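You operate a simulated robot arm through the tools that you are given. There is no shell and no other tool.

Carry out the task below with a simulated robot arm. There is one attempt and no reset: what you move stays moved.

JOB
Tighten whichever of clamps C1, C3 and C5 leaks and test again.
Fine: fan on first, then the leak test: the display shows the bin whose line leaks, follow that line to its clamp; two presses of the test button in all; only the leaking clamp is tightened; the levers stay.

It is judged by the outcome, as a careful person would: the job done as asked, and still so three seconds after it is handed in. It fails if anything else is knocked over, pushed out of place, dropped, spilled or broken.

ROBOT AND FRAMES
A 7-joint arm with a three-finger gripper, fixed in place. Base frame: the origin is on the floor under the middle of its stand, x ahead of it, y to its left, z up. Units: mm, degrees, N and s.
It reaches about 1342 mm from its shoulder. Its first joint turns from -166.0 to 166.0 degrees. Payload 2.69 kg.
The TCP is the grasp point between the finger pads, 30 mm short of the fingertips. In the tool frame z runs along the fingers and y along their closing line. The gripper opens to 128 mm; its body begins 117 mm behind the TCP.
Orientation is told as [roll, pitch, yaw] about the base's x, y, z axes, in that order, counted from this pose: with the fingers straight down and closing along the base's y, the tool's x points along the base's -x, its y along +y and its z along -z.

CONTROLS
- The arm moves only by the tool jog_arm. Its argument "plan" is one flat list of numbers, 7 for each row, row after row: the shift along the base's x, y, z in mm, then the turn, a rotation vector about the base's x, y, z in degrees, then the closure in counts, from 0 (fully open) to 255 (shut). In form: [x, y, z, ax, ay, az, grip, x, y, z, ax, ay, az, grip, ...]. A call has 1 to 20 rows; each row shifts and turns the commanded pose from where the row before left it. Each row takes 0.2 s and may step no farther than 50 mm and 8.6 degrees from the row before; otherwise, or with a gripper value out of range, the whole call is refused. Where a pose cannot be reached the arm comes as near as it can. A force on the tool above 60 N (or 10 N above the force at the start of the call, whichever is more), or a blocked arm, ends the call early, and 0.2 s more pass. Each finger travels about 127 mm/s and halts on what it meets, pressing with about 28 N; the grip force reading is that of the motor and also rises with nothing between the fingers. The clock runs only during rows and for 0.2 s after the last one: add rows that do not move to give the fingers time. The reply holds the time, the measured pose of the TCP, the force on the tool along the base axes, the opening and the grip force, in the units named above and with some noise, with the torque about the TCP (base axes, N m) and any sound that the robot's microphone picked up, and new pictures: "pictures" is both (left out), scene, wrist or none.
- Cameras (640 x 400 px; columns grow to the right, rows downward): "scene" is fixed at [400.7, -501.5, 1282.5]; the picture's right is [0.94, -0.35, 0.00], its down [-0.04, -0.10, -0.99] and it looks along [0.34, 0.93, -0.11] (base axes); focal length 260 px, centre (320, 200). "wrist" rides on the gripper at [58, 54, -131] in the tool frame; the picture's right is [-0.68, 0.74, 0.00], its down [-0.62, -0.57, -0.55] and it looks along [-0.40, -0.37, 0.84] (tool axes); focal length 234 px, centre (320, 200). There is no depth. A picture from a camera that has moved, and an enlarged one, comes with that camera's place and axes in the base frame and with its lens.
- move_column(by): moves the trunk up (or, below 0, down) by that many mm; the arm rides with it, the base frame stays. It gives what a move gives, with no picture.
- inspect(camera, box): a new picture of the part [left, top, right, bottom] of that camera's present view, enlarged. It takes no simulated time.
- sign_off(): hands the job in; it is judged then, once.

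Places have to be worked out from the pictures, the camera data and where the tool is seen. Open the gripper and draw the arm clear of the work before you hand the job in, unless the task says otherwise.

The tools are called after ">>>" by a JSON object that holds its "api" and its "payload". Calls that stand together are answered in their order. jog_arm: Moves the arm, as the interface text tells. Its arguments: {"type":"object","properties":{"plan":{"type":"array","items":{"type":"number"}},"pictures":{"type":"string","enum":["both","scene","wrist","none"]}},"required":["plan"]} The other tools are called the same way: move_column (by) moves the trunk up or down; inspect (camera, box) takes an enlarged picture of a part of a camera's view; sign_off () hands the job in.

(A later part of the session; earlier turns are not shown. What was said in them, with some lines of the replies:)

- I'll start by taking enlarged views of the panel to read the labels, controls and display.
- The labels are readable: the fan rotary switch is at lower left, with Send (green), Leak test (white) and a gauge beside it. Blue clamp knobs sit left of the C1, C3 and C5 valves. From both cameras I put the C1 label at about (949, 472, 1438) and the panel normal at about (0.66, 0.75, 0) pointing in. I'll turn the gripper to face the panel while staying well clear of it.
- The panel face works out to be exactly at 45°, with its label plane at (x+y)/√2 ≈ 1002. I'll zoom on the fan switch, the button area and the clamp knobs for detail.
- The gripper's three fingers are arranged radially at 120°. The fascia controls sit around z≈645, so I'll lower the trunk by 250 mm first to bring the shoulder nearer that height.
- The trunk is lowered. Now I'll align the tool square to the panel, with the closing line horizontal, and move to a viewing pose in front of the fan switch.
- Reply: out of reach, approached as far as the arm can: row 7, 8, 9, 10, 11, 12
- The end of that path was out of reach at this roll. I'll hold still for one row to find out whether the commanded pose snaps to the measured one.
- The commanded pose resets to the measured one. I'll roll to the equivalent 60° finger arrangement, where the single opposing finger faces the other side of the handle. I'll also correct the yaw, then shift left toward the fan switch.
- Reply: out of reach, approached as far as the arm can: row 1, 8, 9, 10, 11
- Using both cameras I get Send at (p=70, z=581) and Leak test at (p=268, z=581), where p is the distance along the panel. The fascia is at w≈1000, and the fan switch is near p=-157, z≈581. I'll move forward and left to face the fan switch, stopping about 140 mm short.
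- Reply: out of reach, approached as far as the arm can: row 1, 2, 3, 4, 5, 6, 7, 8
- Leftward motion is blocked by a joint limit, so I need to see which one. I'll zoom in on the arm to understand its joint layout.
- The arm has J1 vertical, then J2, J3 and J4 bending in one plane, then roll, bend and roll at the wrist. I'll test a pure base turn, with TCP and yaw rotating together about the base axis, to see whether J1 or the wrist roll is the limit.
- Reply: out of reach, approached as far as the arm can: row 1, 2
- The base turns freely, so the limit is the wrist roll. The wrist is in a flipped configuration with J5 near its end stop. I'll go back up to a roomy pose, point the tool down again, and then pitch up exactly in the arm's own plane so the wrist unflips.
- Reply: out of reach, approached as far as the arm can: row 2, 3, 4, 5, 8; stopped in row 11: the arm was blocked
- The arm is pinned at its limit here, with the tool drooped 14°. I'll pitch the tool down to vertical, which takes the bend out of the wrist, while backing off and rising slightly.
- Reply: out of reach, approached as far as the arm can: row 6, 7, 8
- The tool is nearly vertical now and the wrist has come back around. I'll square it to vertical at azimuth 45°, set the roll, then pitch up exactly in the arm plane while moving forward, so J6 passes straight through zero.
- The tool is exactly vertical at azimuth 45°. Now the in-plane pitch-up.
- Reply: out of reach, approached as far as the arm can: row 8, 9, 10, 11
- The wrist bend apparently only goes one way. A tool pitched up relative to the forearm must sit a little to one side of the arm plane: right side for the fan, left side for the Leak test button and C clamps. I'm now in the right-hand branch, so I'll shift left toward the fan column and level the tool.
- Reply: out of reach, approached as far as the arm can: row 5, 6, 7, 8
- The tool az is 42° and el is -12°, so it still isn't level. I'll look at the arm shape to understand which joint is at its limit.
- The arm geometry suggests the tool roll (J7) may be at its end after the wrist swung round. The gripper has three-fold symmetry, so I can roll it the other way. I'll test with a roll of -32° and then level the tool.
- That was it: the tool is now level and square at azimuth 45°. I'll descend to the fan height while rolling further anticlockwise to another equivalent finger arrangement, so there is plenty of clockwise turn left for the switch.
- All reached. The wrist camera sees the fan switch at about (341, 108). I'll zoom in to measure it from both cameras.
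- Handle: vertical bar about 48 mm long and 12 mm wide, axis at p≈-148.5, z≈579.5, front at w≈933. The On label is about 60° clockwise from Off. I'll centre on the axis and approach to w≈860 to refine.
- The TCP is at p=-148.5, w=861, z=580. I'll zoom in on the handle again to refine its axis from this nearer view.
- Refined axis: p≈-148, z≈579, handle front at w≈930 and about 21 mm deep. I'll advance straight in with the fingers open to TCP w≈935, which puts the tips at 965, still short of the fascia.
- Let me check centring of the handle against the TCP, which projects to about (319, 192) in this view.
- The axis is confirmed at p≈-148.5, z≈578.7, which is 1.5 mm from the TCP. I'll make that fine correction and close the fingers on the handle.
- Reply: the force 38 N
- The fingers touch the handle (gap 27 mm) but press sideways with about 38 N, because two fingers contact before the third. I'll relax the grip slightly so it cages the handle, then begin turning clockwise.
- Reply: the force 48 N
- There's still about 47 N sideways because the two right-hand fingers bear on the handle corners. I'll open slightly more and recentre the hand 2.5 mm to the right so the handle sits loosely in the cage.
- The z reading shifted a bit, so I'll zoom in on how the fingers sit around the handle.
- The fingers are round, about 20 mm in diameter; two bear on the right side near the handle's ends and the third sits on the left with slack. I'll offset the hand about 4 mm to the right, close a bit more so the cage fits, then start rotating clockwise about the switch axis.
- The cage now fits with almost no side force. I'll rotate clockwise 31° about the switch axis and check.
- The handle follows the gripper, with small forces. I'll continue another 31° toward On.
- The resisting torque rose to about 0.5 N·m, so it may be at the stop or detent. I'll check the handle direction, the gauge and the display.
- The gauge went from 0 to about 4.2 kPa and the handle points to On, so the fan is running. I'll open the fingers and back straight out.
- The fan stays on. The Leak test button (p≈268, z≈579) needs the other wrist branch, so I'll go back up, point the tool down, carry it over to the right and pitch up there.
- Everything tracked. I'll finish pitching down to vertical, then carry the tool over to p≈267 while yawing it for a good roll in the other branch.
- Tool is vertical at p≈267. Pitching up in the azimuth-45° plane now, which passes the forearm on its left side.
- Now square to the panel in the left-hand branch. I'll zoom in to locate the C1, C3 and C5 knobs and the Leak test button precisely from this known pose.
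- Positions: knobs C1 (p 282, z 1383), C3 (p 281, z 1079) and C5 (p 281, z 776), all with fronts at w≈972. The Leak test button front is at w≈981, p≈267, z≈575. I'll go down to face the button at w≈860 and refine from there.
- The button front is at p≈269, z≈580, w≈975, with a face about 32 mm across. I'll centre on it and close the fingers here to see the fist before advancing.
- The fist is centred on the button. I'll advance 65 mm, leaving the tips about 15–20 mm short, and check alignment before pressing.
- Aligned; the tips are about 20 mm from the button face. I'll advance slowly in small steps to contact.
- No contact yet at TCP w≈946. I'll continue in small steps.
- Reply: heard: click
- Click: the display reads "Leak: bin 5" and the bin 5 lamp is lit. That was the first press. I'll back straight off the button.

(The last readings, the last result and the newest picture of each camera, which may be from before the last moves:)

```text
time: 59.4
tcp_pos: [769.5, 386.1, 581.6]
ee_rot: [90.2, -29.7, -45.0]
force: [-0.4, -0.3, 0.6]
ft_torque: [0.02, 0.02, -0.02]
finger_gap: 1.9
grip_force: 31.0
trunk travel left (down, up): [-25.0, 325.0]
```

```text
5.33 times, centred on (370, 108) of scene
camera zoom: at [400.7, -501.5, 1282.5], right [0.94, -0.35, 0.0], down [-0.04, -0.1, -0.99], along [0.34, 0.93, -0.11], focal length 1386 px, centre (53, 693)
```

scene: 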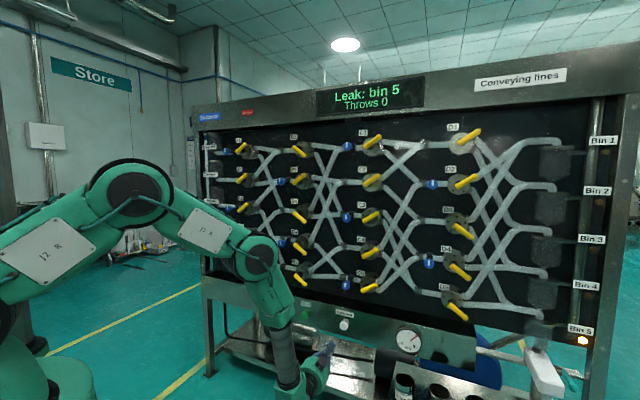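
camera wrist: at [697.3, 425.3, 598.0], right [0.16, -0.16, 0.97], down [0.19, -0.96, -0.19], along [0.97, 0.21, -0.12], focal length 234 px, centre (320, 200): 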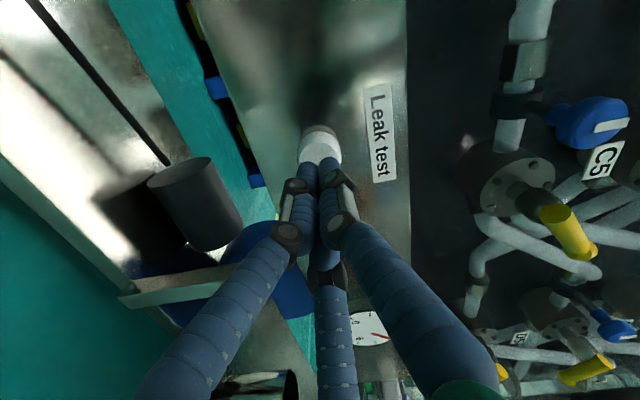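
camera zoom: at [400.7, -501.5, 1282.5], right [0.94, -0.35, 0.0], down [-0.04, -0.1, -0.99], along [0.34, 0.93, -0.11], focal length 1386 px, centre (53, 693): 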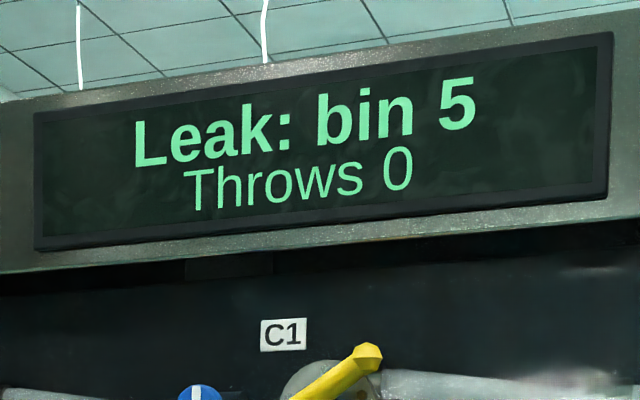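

Tracing the lines: bin 5 is fed by the lower outlets of D3 and D5. D5's sources, C3-lower and C4-lower, are not selected because all the C levers point up. D3's active source is C5-upper, so the leaking clamp is **C5**. C1 leads to D1 and bin 2, and C3 leads to D4 and bin 4. I'll move in front of the C5 knob (p≈281, z≈776) with the fingers pre-set to about a 60 mm gap.

>>> {"api": "jog_arm", "payload": {"plan": [6.1, 3.25, 38.9, 0, 0, 0, 200, 6.1, 3.25, 38.9, 0, 0, 0, 136, 6.1, 3.25, 38.9, 0, 0, 0, 136, 6.1, 3.25, 38.9, 0, 0, 0, 136, 6.1, 3.25, 38.9, 0, 0, 0, 136, 0, 0, 0, 0, 0, 0, 136], "pictures": "both"}}

>>> {"api": "inspect", "payload": {"camera": "wrist", "box": [260, 80, 400, 190]}}

```text
time: 60.8
tcp_pos: [800.2, 404.5, 776.0]
ee_rot: [90.1, -29.6, -45.1]
force: [1.1, 0.6, -0.2]
ft_torque: [0.0, 0.02, 0.02]
finger_gap: 59.8
grip_force: 0.1
trunk travel left (down, up): [-25.0, 325.0]
camera wrist: at [653.0, 365.7, 793.2], right [0.16, -0.16, 0.97], down [0.19, -0.96, -0.19], along [0.97, 0.21, -0.12], focal length 234 px, centre (320, 200)
```

scene: 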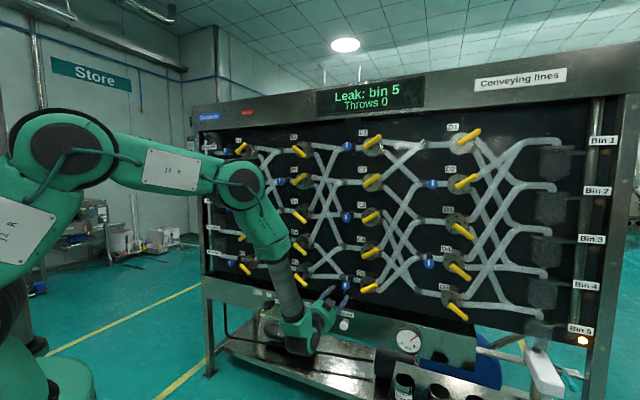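
wrist: 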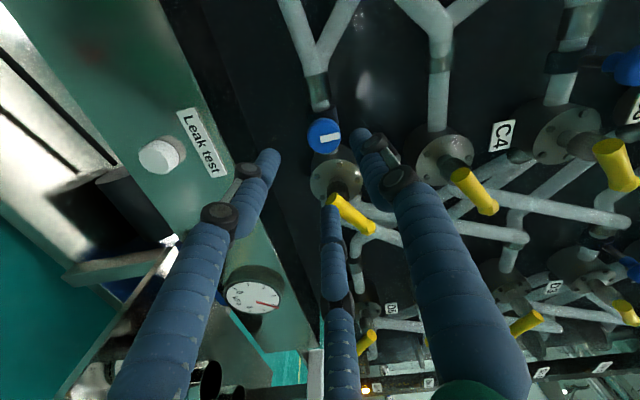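

```text
3.64 times, centred on (330, 135) of wrist
camera zoom: at [653.0, 365.7, 793.2], right [0.16, -0.16, 0.97], down [0.19, -0.96, -0.19], along [0.97, 0.21, -0.12], focal length 852 px, centre (284, 436)
```

zoom: 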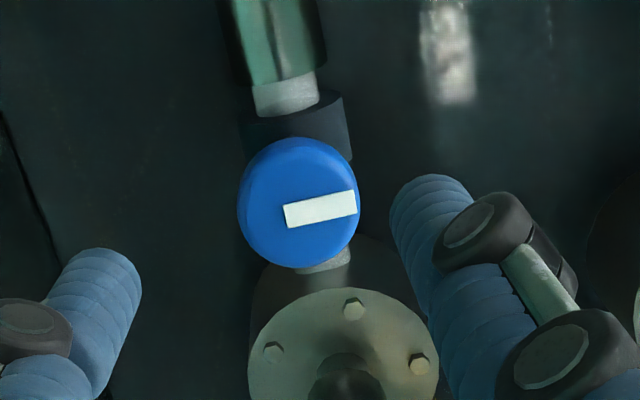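

From here I get the C5 knob centre at p≈283, z≈780, w≈965–972. I'll move closer, still clear with tips at about w 940, and re-measure.

>>> {"api": "jog_arm", "payload": {"plan": [21.6, 19.4, 2, 0, 0, 0, 136, 21.6, 19.4, 2, 0, 0, 0, 136, 0, 0, 0, 0, 0, 0, 136], "pictures": "both"}}

>>> {"api": "inspect", "payload": {"camera": "wrist", "box": [260, 100, 400, 210]}}

>>> {"api": "inspect", "payload": {"camera": "scene", "box": [320, 260, 400, 310]}}

```text
time: 61.6
tcp_pos: [844.4, 441.8, 778.9]
ee_rot: [90.1, -29.7, -45.0]
force: [0.5, 0.1, -0.3]
ft_torque: [-0.01, 0.0, 0.0]
finger_gap: 59.6
grip_force: 0.0
trunk travel left (down, up): [-25.0, 325.0]
camera wrist: at [695.4, 402.8, 796.9], right [0.16, -0.16, 0.97], down [0.19, -0.96, -0.19], along [0.97, 0.21, -0.12], focal length 234 px, centre (320, 200)
```

scene: 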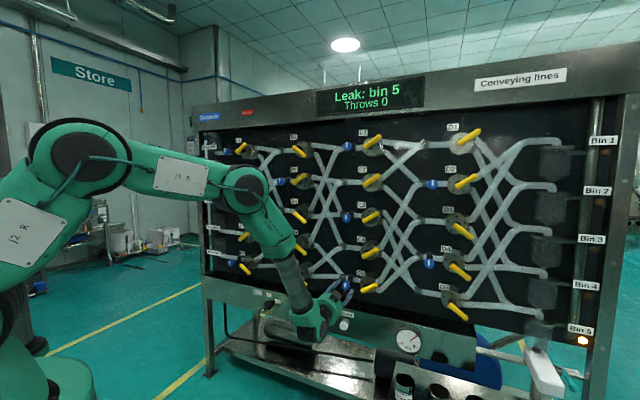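
wrist: 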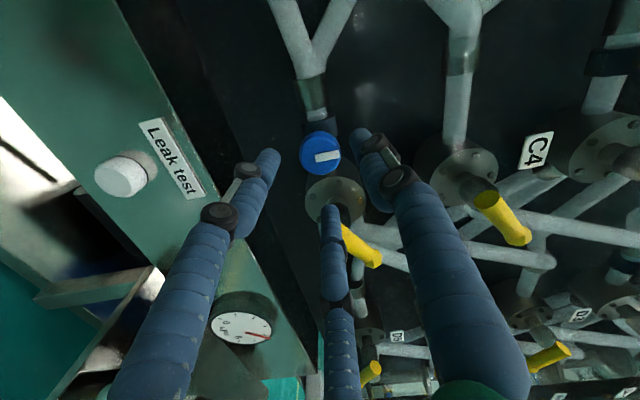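

```text
3.64 times, centred on (330, 155) of wrist
camera zoom: at [695.4, 402.8, 796.9], right [0.16, -0.16, 0.97], down [0.19, -0.96, -0.19], along [0.97, 0.21, -0.12], focal length 852 px, centre (284, 364)
```

zoom: 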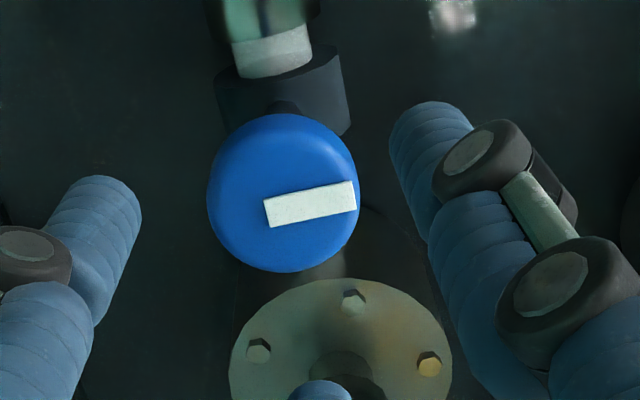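

```text
8.00 times, centred on (360, 285) of scene
camera zoom: at [400.7, -501.5, 1282.5], right [0.94, -0.35, 0.0], down [-0.04, -0.1, -0.99], along [0.34, 0.93, -0.11], focal length 2079 px, centre (0, -480)
```

zoom: 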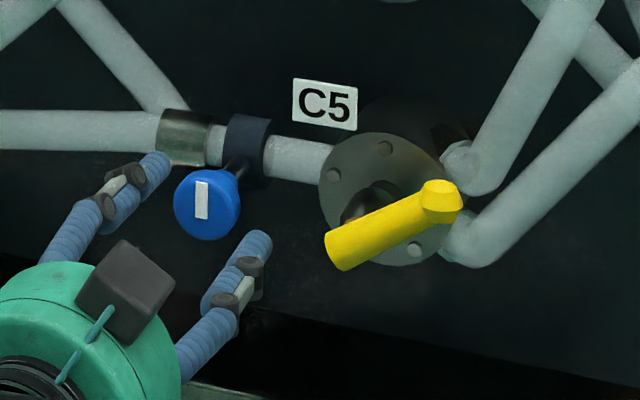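

C5 knob axis is at p≈285, z≈780, with its front at w≈971; the flange face is at w≈1017 and the lever's near end is about 60 mm from the axis. I'll reduce the gap to 52 mm and go in to TCP w≈968, tips at about 998.

>>> {"api": "jog_arm", "payload": {"plan": [0, 0, 0.9, 0, 0, 0, 152, 13.8, 13.8, 0, 0, 0, 0, 152, 13.8, 13.8, 0, 0, 0, 0, 152, 13.8, 13.8, 0, 0, 0, 0, 152, 0, 0, 0, 0, 0, 0, 152], "pictures": "both"}}

>>> {"api": "inspect", "payload": {"camera": "wrist", "box": [250, 120, 390, 230]}}

>>> {"api": "inspect", "payload": {"camera": "scene", "box": [320, 260, 400, 310]}}

```text
time: 62.8
tcp_pos: [886.2, 483.4, 781.0]
ee_rot: [90.2, -29.8, -45.1]
force: [0.7, -0.9, -0.4]
ft_torque: [0.02, 0.02, 0.01]
finger_gap: 51.9
grip_force: 0.1
trunk travel left (down, up): [-25.0, 325.0]
camera wrist: at [738.2, 445.1, 798.4], right [0.16, -0.16, 0.97], down [0.19, -0.96, -0.19], along [0.97, 0.21, -0.12], focal length 234 px, centre (320, 200)
```

scene: 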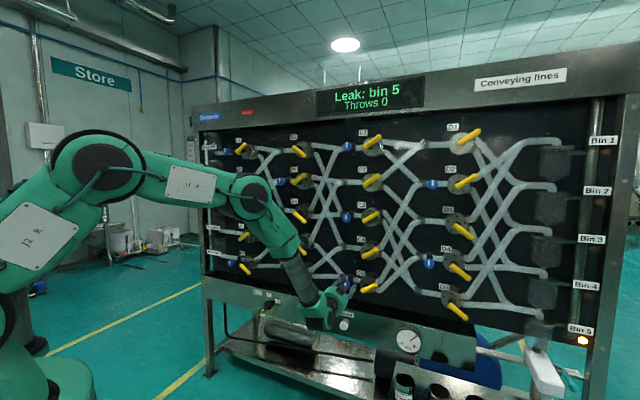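
wrist: 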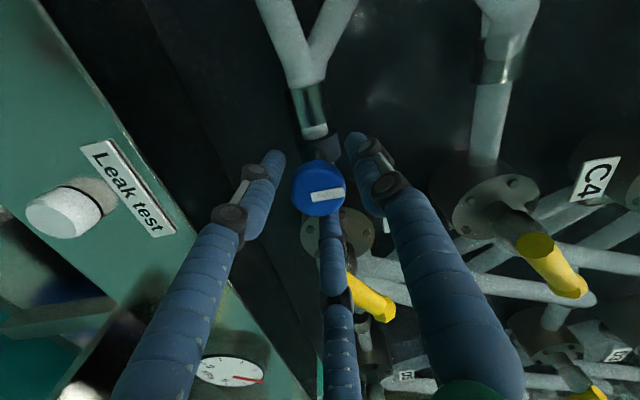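

```text
3.64 times, centred on (320, 175) of wrist
camera zoom: at [738.2, 445.1, 798.4], right [0.16, -0.16, 0.97], down [0.19, -0.96, -0.19], along [0.97, 0.21, -0.12], focal length 852 px, centre (320, 291)
```

zoom: 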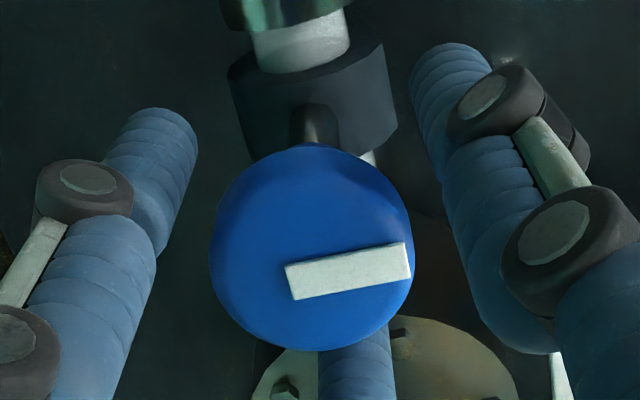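

```text
8.00 times, centred on (360, 285) of scene
camera zoom: at [400.7, -501.5, 1282.5], right [0.94, -0.35, 0.0], down [-0.04, -0.1, -0.99], along [0.34, 0.93, -0.11], focal length 2079 px, centre (0, -480)
```

zoom: 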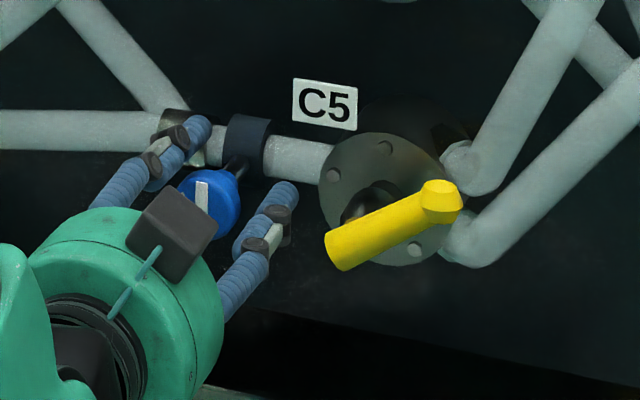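

The knob sits centred between the three fingers: cap about 37 mm across, front at w≈964. I'll close on it now.

>>> {"api": "jog_arm", "payload": {"plan": [0, 0, 0, 0, 0, 0, 168, 0, 0, 0, 0, 0, 0, 185, 0, 0, 0, 0, 0, 0, 220, 0, 0, 0, 0, 0, 0, 220], "pictures": "wrist"}}

>>> {"api": "inspect", "payload": {"camera": "wrist", "box": [250, 120, 390, 230]}}

```text
time: 63.8
tcp_pos: [886.8, 482.6, 779.0]
ee_rot: [90.0, -29.8, -45.1]
force: [-4.0, 4.7, -4.7]
ft_torque: [-0.01, 0.0, 0.01]
finger_gap: 34.9
grip_force: 45.5
trunk travel left (down, up): [-25.0, 325.0]
camera wrist: at [737.6, 445.4, 797.6], right [0.16, -0.16, 0.97], down [0.19, -0.96, -0.19], along [0.97, 0.21, -0.12], focal length 234 px, centre (320, 200)
```

wrist: 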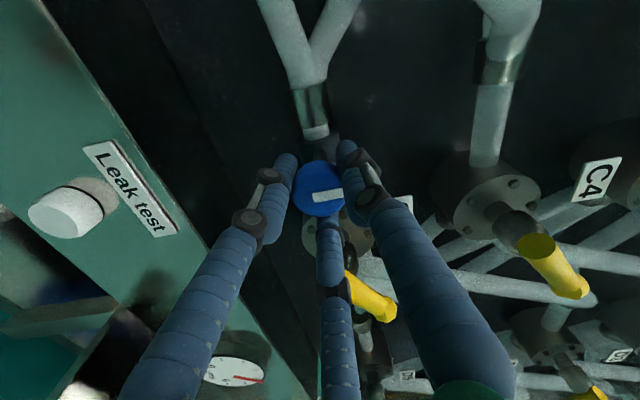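

```text
3.64 times, centred on (320, 175) of wrist
camera zoom: at [737.6, 445.4, 797.6], right [0.16, -0.16, 0.97], down [0.19, -0.96, -0.19], along [0.97, 0.21, -0.12], focal length 852 px, centre (320, 291)
```

zoom: 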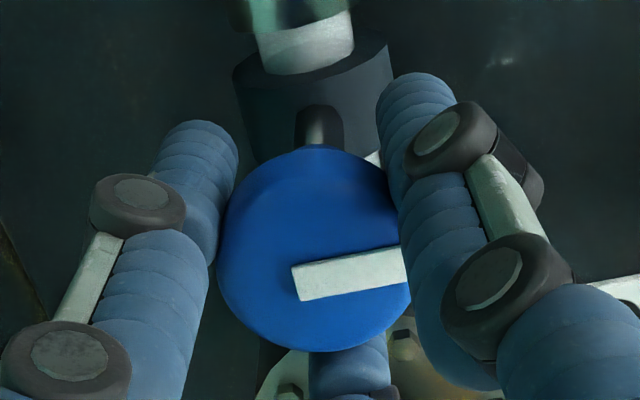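

Firm, well-centred grip (gap 35 mm, net side force only about 7 N). I'll turn clockwise 30° while watching the torque.

>>> {"api": "jog_arm", "payload": {"plan": [0, 0, 0, 5.3, 5.3, 0, 220, 0, 0, 0, 5.3, 5.3, 0, 220, 0, 0, 0, 5.3, 5.3, 0, 220, 0, 0, 0, 5.3, 5.3, 0, 220], "pictures": "wrist"}}

>>> {"api": "inspect", "payload": {"camera": "wrist", "box": [250, 120, 390, 230]}}

```text
time: 64.8
tcp_pos: [884.4, 483.9, 779.5]
ee_rot: [90.1, 0.2, -45.0]
force: [2.5, 15.4, -10.2]
ft_torque: [-0.04, 0.04, -0.05]
finger_gap: 33.9
grip_force: 45.4
trunk travel left (down, up): [-25.0, 325.0]
camera wrist: at [750.3, 432.7, 833.9], right [0.48, -0.48, 0.73], down [0.04, -0.82, -0.57], along [0.88, 0.31, -0.37], focal length 234 px, centre (320, 200)
```

wrist: 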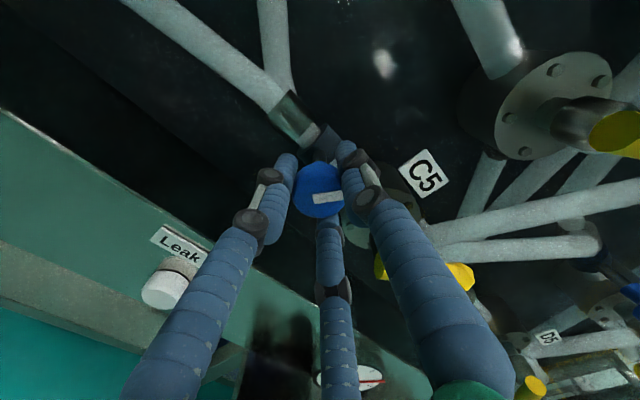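

```text
3.64 times, centred on (320, 175) of wrist
camera zoom: at [750.3, 432.7, 833.9], right [0.48, -0.48, 0.73], down [0.04, -0.82, -0.57], along [0.88, 0.31, -0.37], focal length 852 px, centre (320, 291)
```

zoom: 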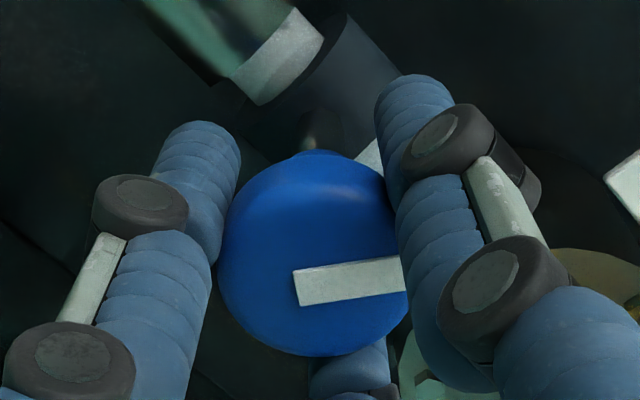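

The knob turns with the gripper (mark fixed relative to the fingers) with little torque. I'll continue another 37°.

>>> {"api": "jog_arm", "payload": {"plan": [0, 0, 0, 5.3, 5.3, 0, 220, 0, 0, 0, 5.3, 5.3, 0, 220, 0, 0, 0, 5.3, 5.3, 0, 220, 0, 0, 0, 5.3, 5.3, 0, 220, 0, 0, 0, 5.3, 5.3, 0, 220], "pictures": "both"}}

>>> {"api": "inspect", "payload": {"camera": "wrist", "box": [250, 120, 390, 230]}}

>>> {"api": "inspect", "payload": {"camera": "scene", "box": [320, 260, 400, 310]}}

```text
time: 66.0
tcp_pos: [884.9, 483.8, 780.2]
ee_rot: [90.0, 38.0, -45.2]
force: [-7.9, 14.6, -10.5]
ft_torque: [-0.06, 0.05, 0.13]
finger_gap: 33.8
grip_force: 45.1
trunk travel left (down, up): [-25.0, 325.0]
camera wrist: at [781.9, 401.2, 858.2], right [0.7, -0.7, 0.17], down [-0.29, -0.49, -0.82], along [0.66, 0.53, -0.54], focal length 234 px, centre (320, 200)
```

scene: 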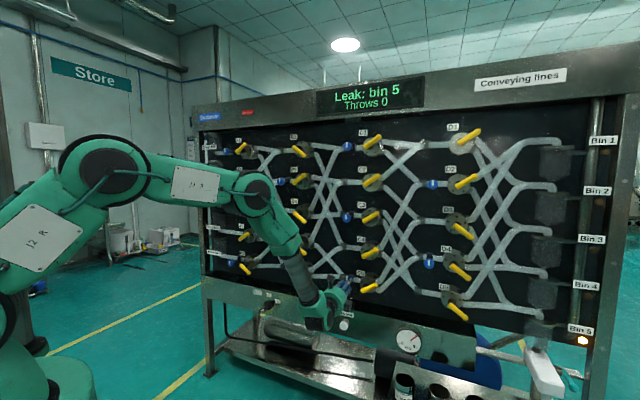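
wrist: 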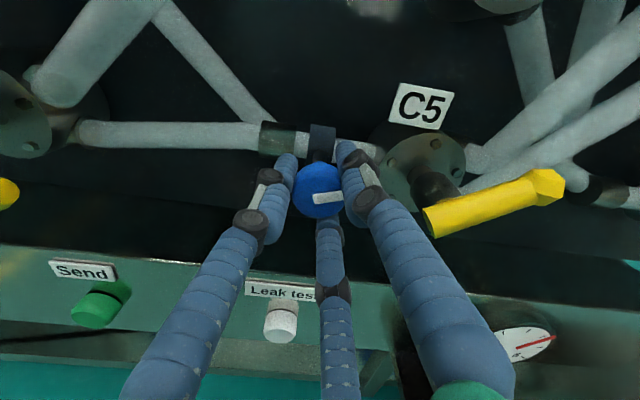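

```text
3.64 times, centred on (320, 175) of wrist
camera zoom: at [781.9, 401.2, 858.2], right [0.7, -0.7, 0.17], down [-0.29, -0.49, -0.82], along [0.66, 0.53, -0.54], focal length 852 px, centre (320, 291)
```

zoom: 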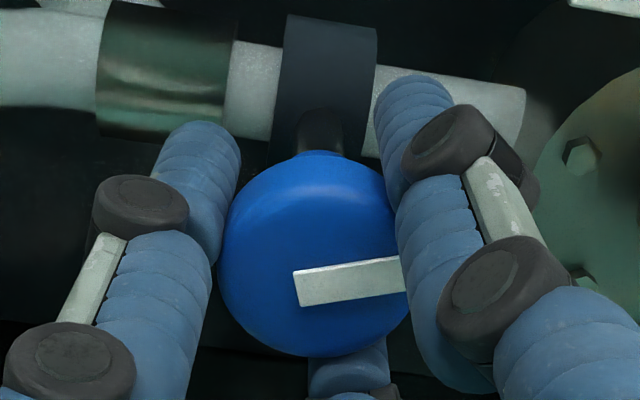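

```text
8.00 times, centred on (360, 285) of scene
camera zoom: at [400.7, -501.5, 1282.5], right [0.94, -0.35, 0.0], down [-0.04, -0.1, -0.99], along [0.34, 0.93, -0.11], focal length 2079 px, centre (0, -480)
```

zoom: 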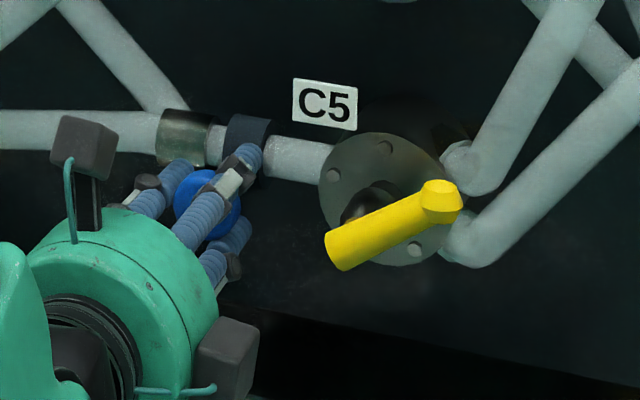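

Now 68° turned with no resistance yet. I'll continue another 37°.

>>> {"api": "jog_arm", "payload": {"plan": [0, 0, 0, 5.3, 5.3, 0, 220, 0, 0, 0, 5.3, 5.3, 0, 220, 0, 0, 0, 5.3, 5.3, 0, 220, 0, 0, 0, 5.3, 5.3, 0, 220, 0, 0, 0, 5.3, 5.3, 0, 220], "pictures": "wrist"}}

>>> {"api": "inspect", "payload": {"camera": "wrist", "box": [250, 120, 390, 230]}}

```text
time: 67.2
tcp_pos: [884.6, 484.7, 780.0]
ee_rot: [89.6, 75.3, -45.4]
force: [-16.1, 10.9, -7.9]
ft_torque: [-0.13, 0.11, 0.19]
finger_gap: 34.0
grip_force: 44.7
trunk travel left (down, up): [-25.0, 325.0]
camera wrist: at [817.4, 365.6, 850.2], right [0.62, -0.63, -0.47], down [-0.67, -0.11, -0.74], along [0.41, 0.77, -0.49], focal length 234 px, centre (320, 200)
```

wrist: 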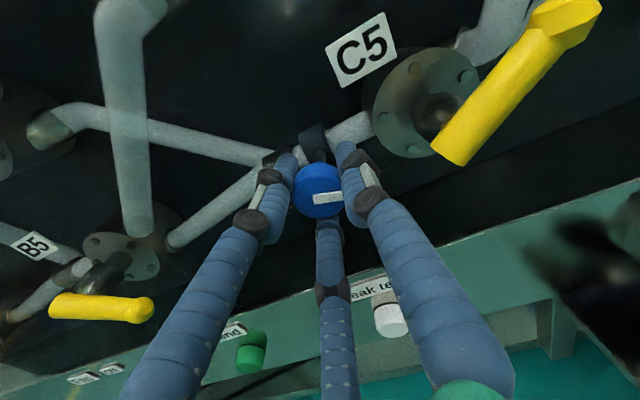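

```text
3.64 times, centred on (320, 175) of wrist
camera zoom: at [817.4, 365.6, 850.2], right [0.62, -0.63, -0.47], down [-0.67, -0.11, -0.74], along [0.41, 0.77, -0.49], focal length 852 px, centre (320, 291)
```

zoom: 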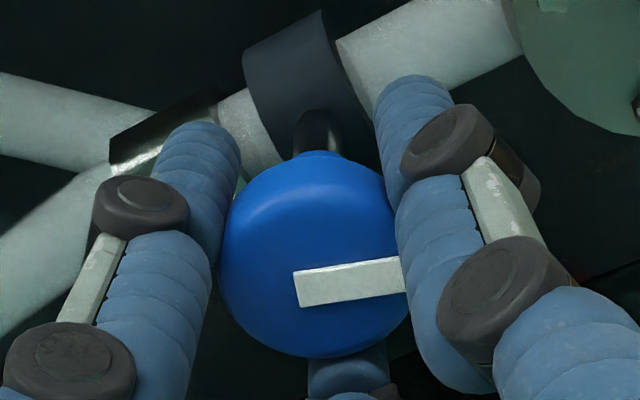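

105° turned and still free; the side force suggests I'm about 1 mm right of the axis. I'll correct that and keep turning until it tightens.

>>> {"api": "jog_arm", "payload": {"plan": [-0.6, 0.6, 0, 5.3, 5.3, 0, 220, 0, 0, -0.5, 5.3, 5.3, 0, 220, 0, 0, 0, 5.3, 5.3, 0, 220, 0, 0, 0, 5.3, 5.3, 0, 220, 0, 0, 0, 5.3, 5.3, 0, 220], "pictures": "both"}}

>>> {"api": "inspect", "payload": {"camera": "wrist", "box": [250, 120, 390, 230]}}

```text
time: 68.4
tcp_pos: [885.3, 485.1, 780.6]
ee_rot: [-89.8, 67.3, 135.1]
force: [-4.3, 8.7, -4.7]
ft_torque: [-0.56, -0.47, 0.04]
finger_gap: 34.1
grip_force: 45.4
trunk travel left (down, up): [-25.0, 325.0]
camera wrist: at [842.1, 341.1, 813.4], right [0.29, -0.3, -0.91], down [-0.93, 0.15, -0.35], along [0.24, 0.94, -0.23], focal length 234 px, centre (320, 200)
```

scene: 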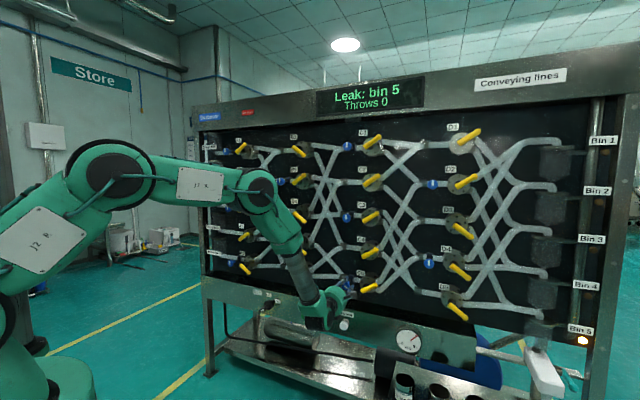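
wrist: 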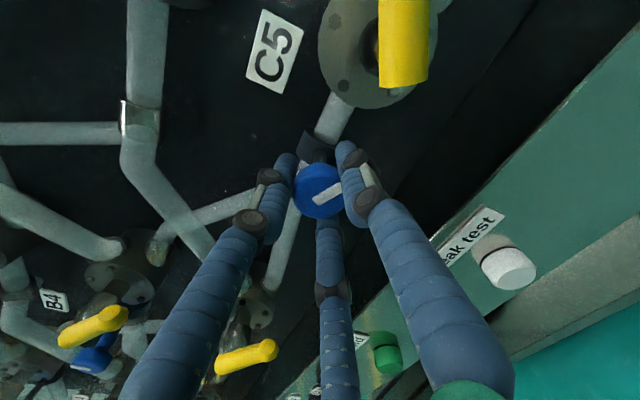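

```text
3.64 times, centred on (320, 175) of wrist
camera zoom: at [842.1, 341.1, 813.4], right [0.29, -0.3, -0.91], down [-0.93, 0.15, -0.35], along [0.24, 0.94, -0.23], focal length 852 px, centre (320, 291)
```

zoom: 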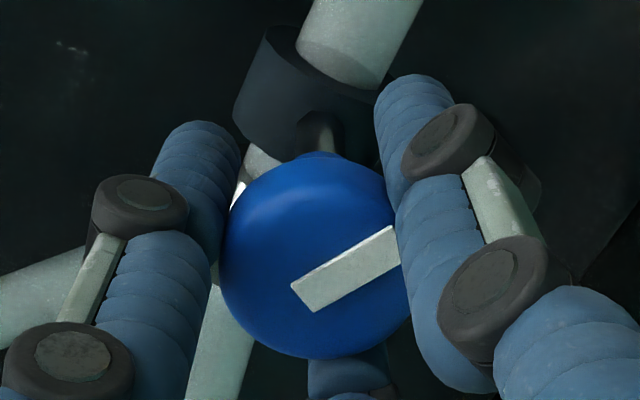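

The mark has now slipped about 20° relative to the fingers and the torque rose to 0.7 N·m. So the knob reached its stop after about 120° and the clamp is tight. I'll open to the 52 mm gap and back out straight.

>>> {"api": "jog_arm", "payload": {"plan": [0, 0, 0, 0, 0, 0, 175, 0, 0, 0, 0, 0, 0, 152, 0, 0, 0, 0, 0, 0, 152, -14, -14, 0, 0, 0, 0, 152, -20, -20, 0, 0, 0, 0, 152, -25, -25, 0, 0, 0, 0, 152, -25, -25, 0, 0, 0, 0, 152, 0, 0, 0, 0, 0, 0, 152], "pictures": "both"}}

>>> {"api": "inspect", "payload": {"camera": "scene", "box": [320, 260, 400, 310]}}

>>> {"api": "inspect", "payload": {"camera": "wrist", "box": [250, 90, 390, 200]}}

```text
time: 70.2
tcp_pos: [800.8, 399.0, 781.1]
ee_rot: [-89.7, 67.4, 135.3]
force: [0.2, 0.3, -0.3]
ft_torque: [0.0, -0.01, -0.02]
finger_gap: 51.9
grip_force: 0.0
trunk travel left (down, up): [-25.0, 325.0]
camera wrist: at [757.5, 256.6, 814.3], right [0.29, -0.3, -0.91], down [-0.93, 0.15, -0.35], along [0.24, 0.94, -0.23], focal length 234 px, centre (320, 200)
```

scene: 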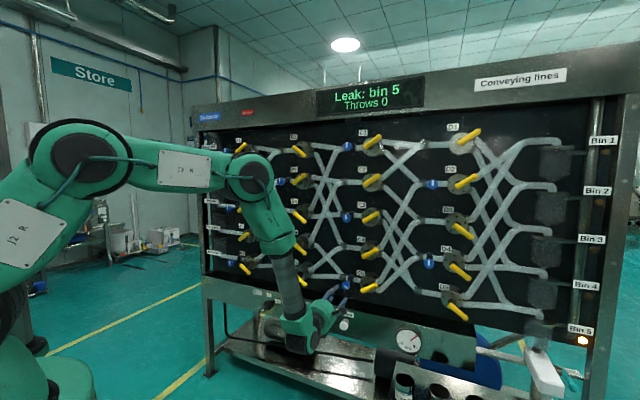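
wrist: 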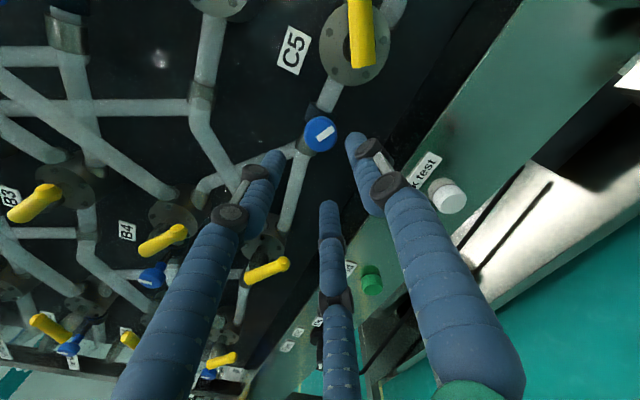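

```text
8.00 times, centred on (360, 285) of scene
camera zoom: at [400.7, -501.5, 1282.5], right [0.94, -0.35, 0.0], down [-0.04, -0.1, -0.99], along [0.34, 0.93, -0.11], focal length 2079 px, centre (0, -480)
```

zoom: 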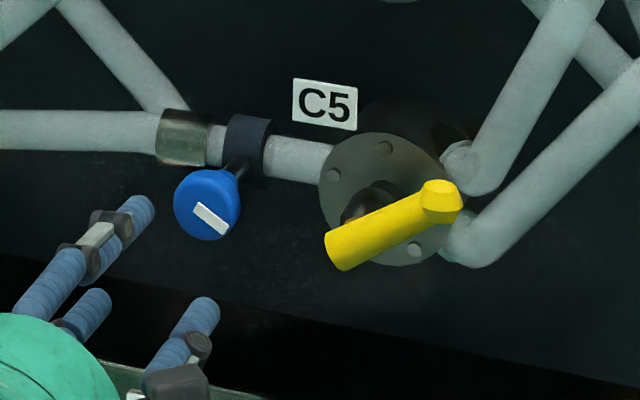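

```text
3.64 times, centred on (320, 145) of wrist
camera zoom: at [757.5, 256.6, 814.3], right [0.29, -0.3, -0.91], down [-0.93, 0.15, -0.35], along [0.24, 0.94, -0.23], focal length 852 px, centre (320, 400)
```

zoom: 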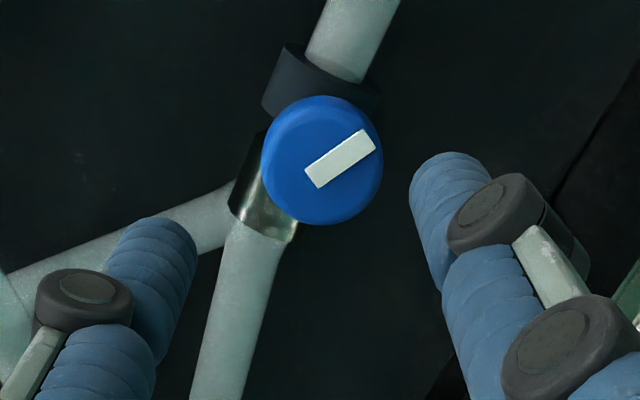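

C5's mark now points about 120° clockwise; its lever and all the others are unmoved. I'll close the fist and return to in front of the Leak test button for the second and last press.

>>> {"api": "jog_arm", "payload": {"plan": [-0.5, 3.6, -40.2, 0, 0, 0, 200, -0.5, 3.6, -40.2, 0, 0, 0, 255, -0.5, 3.6, -40.2, 0, 0, 0, 255, -0.5, 3.6, -40.2, 0, 0, 0, 255, -0.5, 3.6, -40.2, 0, 0, 0, 255, 0, 0, 0, 0, 0, 0, 255, 0, 0, 0, 0, 0, 0, 255], "pictures": "both"}}

>>> {"api": "inspect", "payload": {"camera": "wrist", "box": [250, 80, 390, 190]}}

```text
time: 71.8
tcp_pos: [797.5, 419.3, 579.5]
ee_rot: [-89.7, 67.3, 135.2]
force: [0.7, -0.1, 0.6]
ft_torque: [-0.01, 0.0, 0.03]
finger_gap: 2.3
grip_force: 27.9
trunk travel left (down, up): [-25.0, 325.0]
camera wrist: at [754.0, 275.6, 612.6], right [0.29, -0.3, -0.91], down [-0.93, 0.15, -0.35], along [0.24, 0.94, -0.23], focal length 234 px, centre (320, 200)
```

scene: 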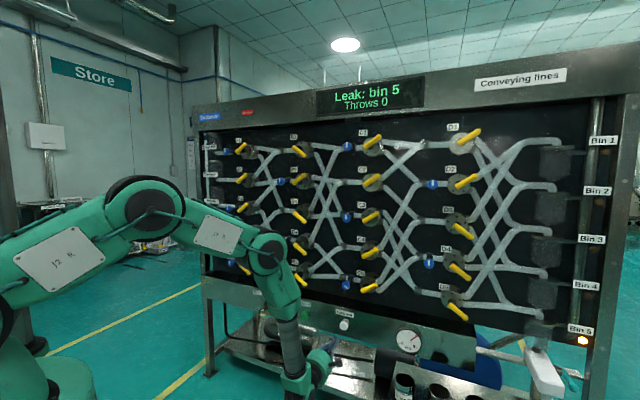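
wrist: 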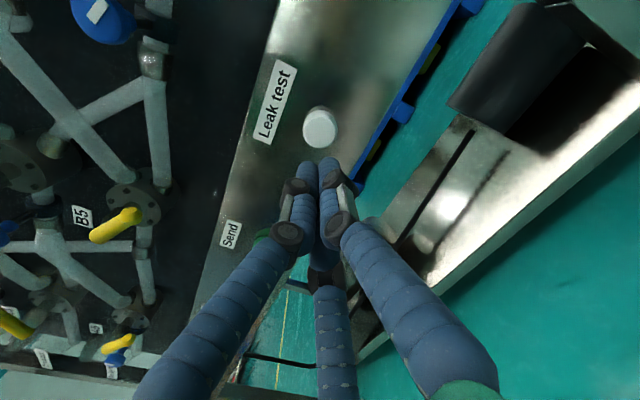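

```text
3.64 times, centred on (320, 135) of wrist
camera zoom: at [754.0, 275.6, 612.6], right [0.29, -0.3, -0.91], down [-0.93, 0.15, -0.35], along [0.24, 0.94, -0.23], focal length 852 px, centre (320, 436)
```

zoom: 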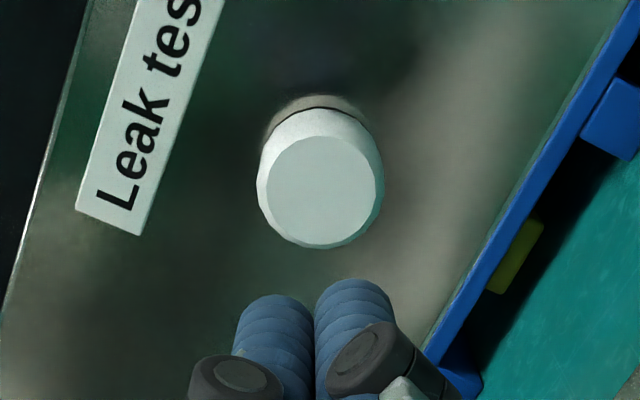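

Nearly aligned (p 267.4; the first press was at 270). I'll correct by +2 mm and advance to about 20 mm short of the button.

>>> {"api": "jog_arm", "payload": {"plan": [1.5, -1.5, 0.8, 0, 0, 0, 255, 15.3, 15.3, 0, 0, 0, 0, 255, 15.3, 15.3, 0, 0, 0, 0, 255, 15.3, 15.3, 0, 0, 0, 0, 255, 0, 0, 0, 0, 0, 0, 255], "pictures": "wrist"}}

>>> {"api": "inspect", "payload": {"camera": "scene", "box": [310, 300, 374, 360]}}

>>> {"api": "inspect", "payload": {"camera": "wrist", "box": [250, 90, 390, 200]}}

```text
time: 73.0
tcp_pos: [846.9, 462.6, 579.0]
ee_rot: [-89.8, 67.3, 135.1]
force: [1.1, -0.5, -0.1]
ft_torque: [-0.02, -0.01, 0.02]
finger_gap: 2.2
grip_force: 27.4
trunk travel left (down, up): [-25.0, 325.0]
camera wrist: at [802.5, 318.6, 612.6], right [0.29, -0.3, -0.91], down [-0.93, 0.15, -0.35], along [0.24, 0.94, -0.23], focal length 234 px, centre (320, 200)
```

wrist: 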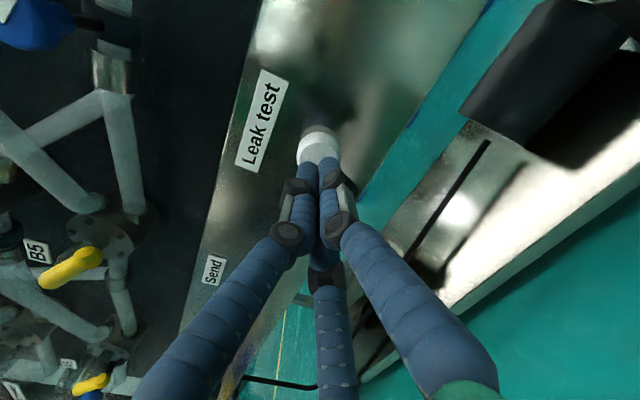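

```text
6.67 times, centred on (342, 330) of scene
camera zoom: at [400.7, -501.5, 1282.5], right [0.94, -0.35, 0.0], down [-0.04, -0.1, -0.99], along [0.34, 0.93, -0.11], focal length 1732 px, centre (173, -667)
```

zoom: 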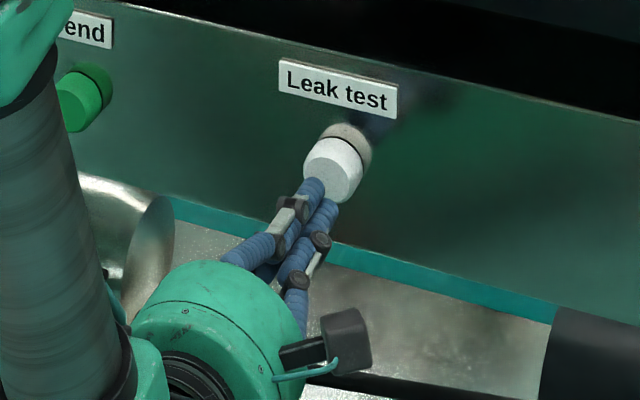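

```text
3.64 times, centred on (320, 145) of wrist
camera zoom: at [802.5, 318.6, 612.6], right [0.29, -0.3, -0.91], down [-0.93, 0.15, -0.35], along [0.24, 0.94, -0.23], focal length 852 px, centre (320, 400)
```

zoom: 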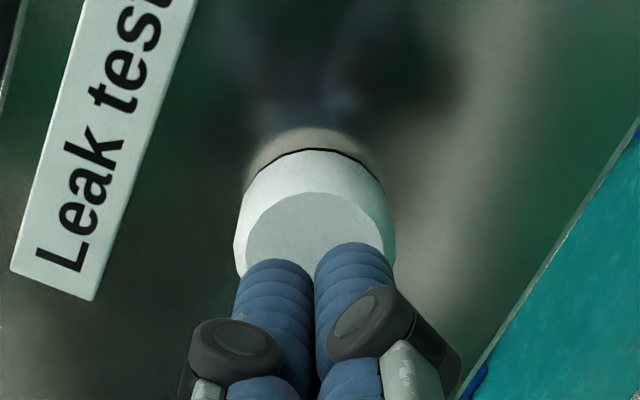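

Aligned. I'll press once in one continuous motion to the same depth as before.

>>> {"api": "jog_arm", "payload": {"plan": [2.83, 2.83, 0, 0, 0, 0, 255, 2.83, 2.83, 0, 0, 0, 0, 255, 2.83, 2.83, 0, 0, 0, 0, 255, 2.83, 2.83, 0, 0, 0, 0, 255, 2.83, 2.83, 0, 0, 0, 0, 255, 1.7, 1.7, 0, 0, 0, 0, 255, 1.7, 1.7, 0, 0, 0, 0, 255, 1.5, 1.5, 0, 0, 0, 0, 255], "pictures": "scene"}}

>>> {"api": "inspect", "payload": {"camera": "scene", "box": [310, 70, 430, 145]}}

```text
time: 74.8
tcp_pos: [863.3, 482.0, 580.2]
ee_rot: [-89.7, 67.3, 135.3]
force: [-2.5, -2.3, 0.3]
ft_torque: [0.05, -0.02, -0.01]
finger_gap: 2.2
grip_force: 31.2
trunk travel left (down, up): [-25.0, 325.0]
heard: click
```

scene: 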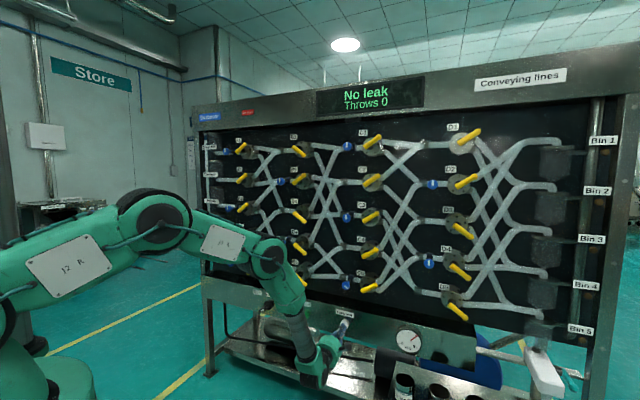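

```text
5.33 times, centred on (370, 108) of scene
camera zoom: at [400.7, -501.5, 1282.5], right [0.94, -0.35, 0.0], down [-0.04, -0.1, -0.99], along [0.34, 0.93, -0.11], focal length 1386 px, centre (53, 693)
```

zoom: 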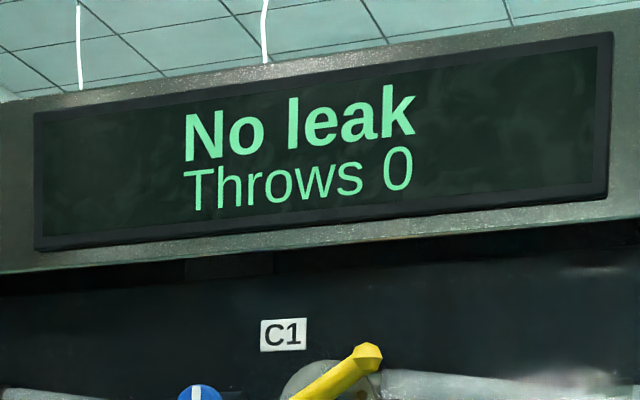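

Click: the display reads "No leak", Throws 0, and the bin 5 lamp is off. I'll back straight off, well clear of the panel, and then open the gripper.

>>> {"api": "jog_arm", "payload": {"plan": [-10, -10, 0, 0, 0, 0, 255, -25, -25, 0, 0, 0, 0, 255, -30, -30, 0, 0, 0, 0, 255, -30, -30, 0, 0, 0, 0, 255, -30, -30, 0, 0, 0, 0, 255, -20, -20, 20, 0, 0, 0, 150, -10, -10, 40, 0, 0, 0, 50, 0, 0, 45, 0, 0, 0, 0, 0, 0, 45, 0, 0, 0, 0, 0, 0, 0, 0, 0, 0, 0, 0, 0, 0, 0, 0, 0, 0], "pictures": "both"}}

>>> {"api": "inspect", "payload": {"camera": "scene", "box": [310, 70, 430, 145]}}

>>> {"api": "inspect", "payload": {"camera": "scene", "box": [200, 110, 400, 235]}}

>>> {"api": "inspect", "payload": {"camera": "scene", "box": [340, 220, 500, 320]}}

>>> {"api": "inspect", "payload": {"camera": "scene", "box": [230, 270, 390, 370]}}

>>> {"api": "inspect", "payload": {"camera": "scene", "box": [380, 315, 440, 365]}}

```text
time: 77.2
tcp_pos: [709.2, 325.9, 727.6]
ee_rot: [-89.7, 67.3, 135.2]
force: [0.5, -0.3, 0.0]
ft_torque: [-0.01, 0.06, -0.04]
finger_gap: 127.9
grip_force: 0.0
trunk travel left (down, up): [-25.0, 325.0]
camera wrist: at [665.7, 182.6, 762.0], right [0.29, -0.3, -0.91], down [-0.93, 0.15, -0.35], along [0.24, 0.94, -0.23], focal length 234 px, centre (320, 200)
```

scene: 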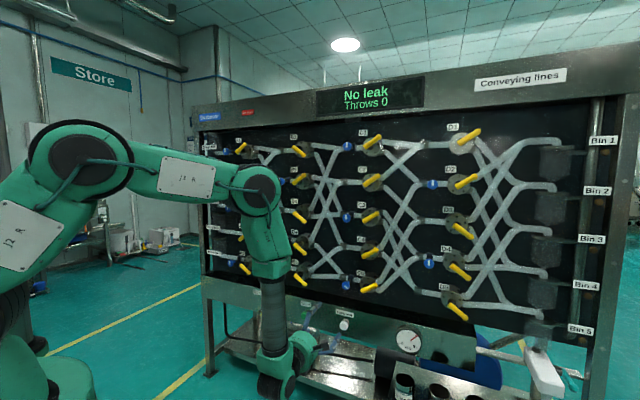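
wrist: 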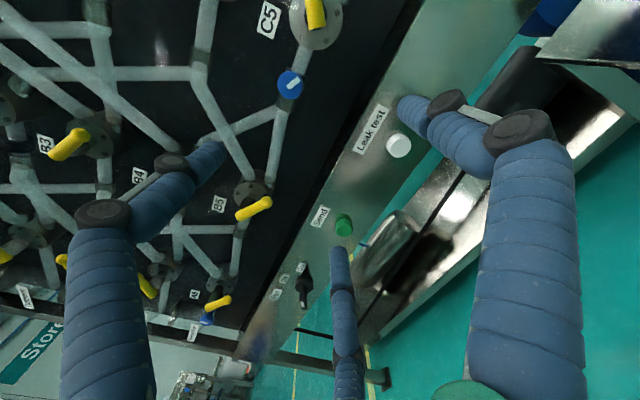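

```text
5.33 times, centred on (370, 108) of scene
camera zoom: at [400.7, -501.5, 1282.5], right [0.94, -0.35, 0.0], down [-0.04, -0.1, -0.99], along [0.34, 0.93, -0.11], focal length 1386 px, centre (53, 693)
```

zoom: 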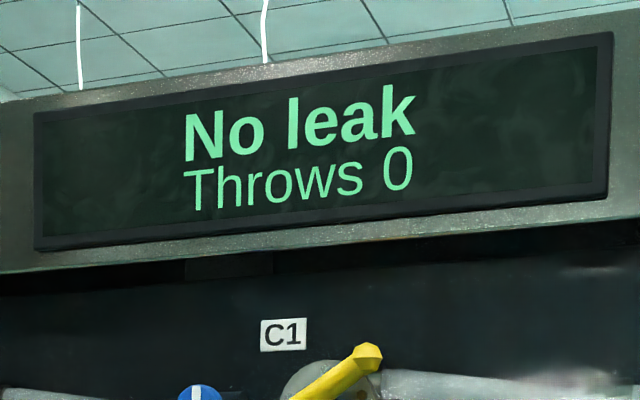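

```text
3.20 times, centred on (300, 172) of scene
camera zoom: at [400.7, -501.5, 1282.5], right [0.94, -0.35, 0.0], down [-0.04, -0.1, -0.99], along [0.34, 0.93, -0.11], focal length 832 px, centre (384, 288)
```

zoom: 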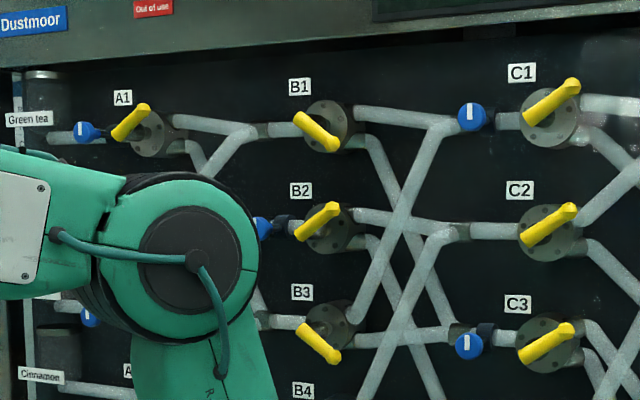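

```text
4.00 times, centred on (420, 270) of scene
camera zoom: at [400.7, -501.5, 1282.5], right [0.94, -0.35, 0.0], down [-0.04, -0.1, -0.99], along [0.34, 0.93, -0.11], focal length 1040 px, centre (-80, -80)
```

zoom: 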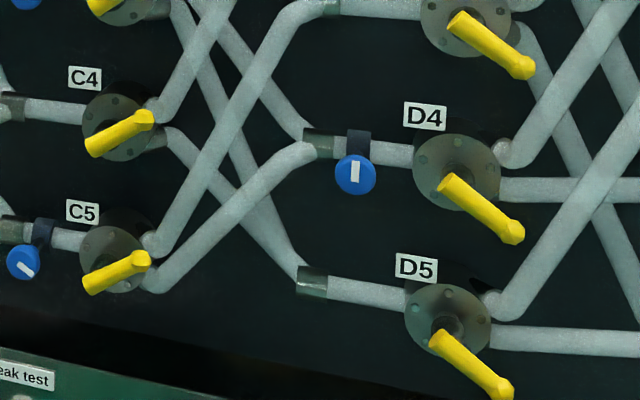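

```text
4.00 times, centred on (310, 320) of scene
camera zoom: at [400.7, -501.5, 1282.5], right [0.94, -0.35, 0.0], down [-0.04, -0.1, -0.99], along [0.34, 0.93, -0.11], focal length 1040 px, centre (360, -280)
```

zoom: 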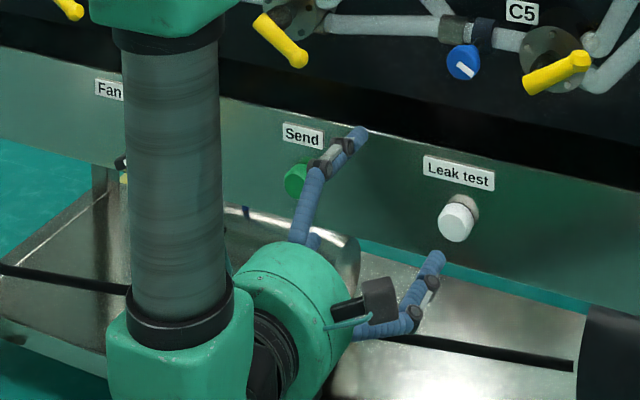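

```text
8.00 times, centred on (410, 340) of scene
camera zoom: at [400.7, -501.5, 1282.5], right [0.94, -0.35, 0.0], down [-0.04, -0.1, -0.99], along [0.34, 0.93, -0.11], focal length 2079 px, centre (-400, -920)
```

zoom: 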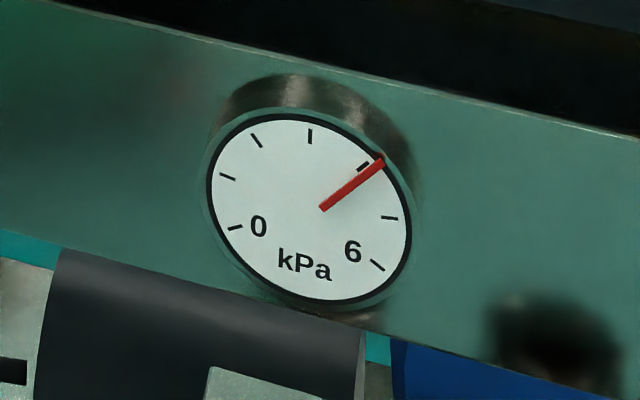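

The display shows "No leak" with Throws 0, and the gauge still reads about 4.2 kPa. All levers and the other clamp knobs are as they were, with only C5 turned. The gripper is open and the arm is about 200 mm clear of the panel, so I'm handing the job in.

>>> {"api": "sign_off", "payload": {}}

```text
The job is handed in.
```

The leak was at clamp C5. I tightened it, and the second leak test shows "No leak".

1. **Fan:** I switched it from Off to On first. The gauge went from 0 to about 4.2 kPa and stayed there.
2. **First test:** The display read "Leak: bin 5". Following the lines as the levers are set, bin 5 is fed by D3, and D3 by C5. C1 leads to bin 2 and C3 to bin 4.
3. **Tightening:** I turned the C5 knob about 120° clockwise until it reached its stop. C1 and C3 were not touched.
4. **Second test:** The display read "No leak" and the bin 5 lamp went out. That makes two presses in all.

The levers were not moved; the display still shows "Throws 0". The gripper is open and the arm is about 200 mm clear of the panel.
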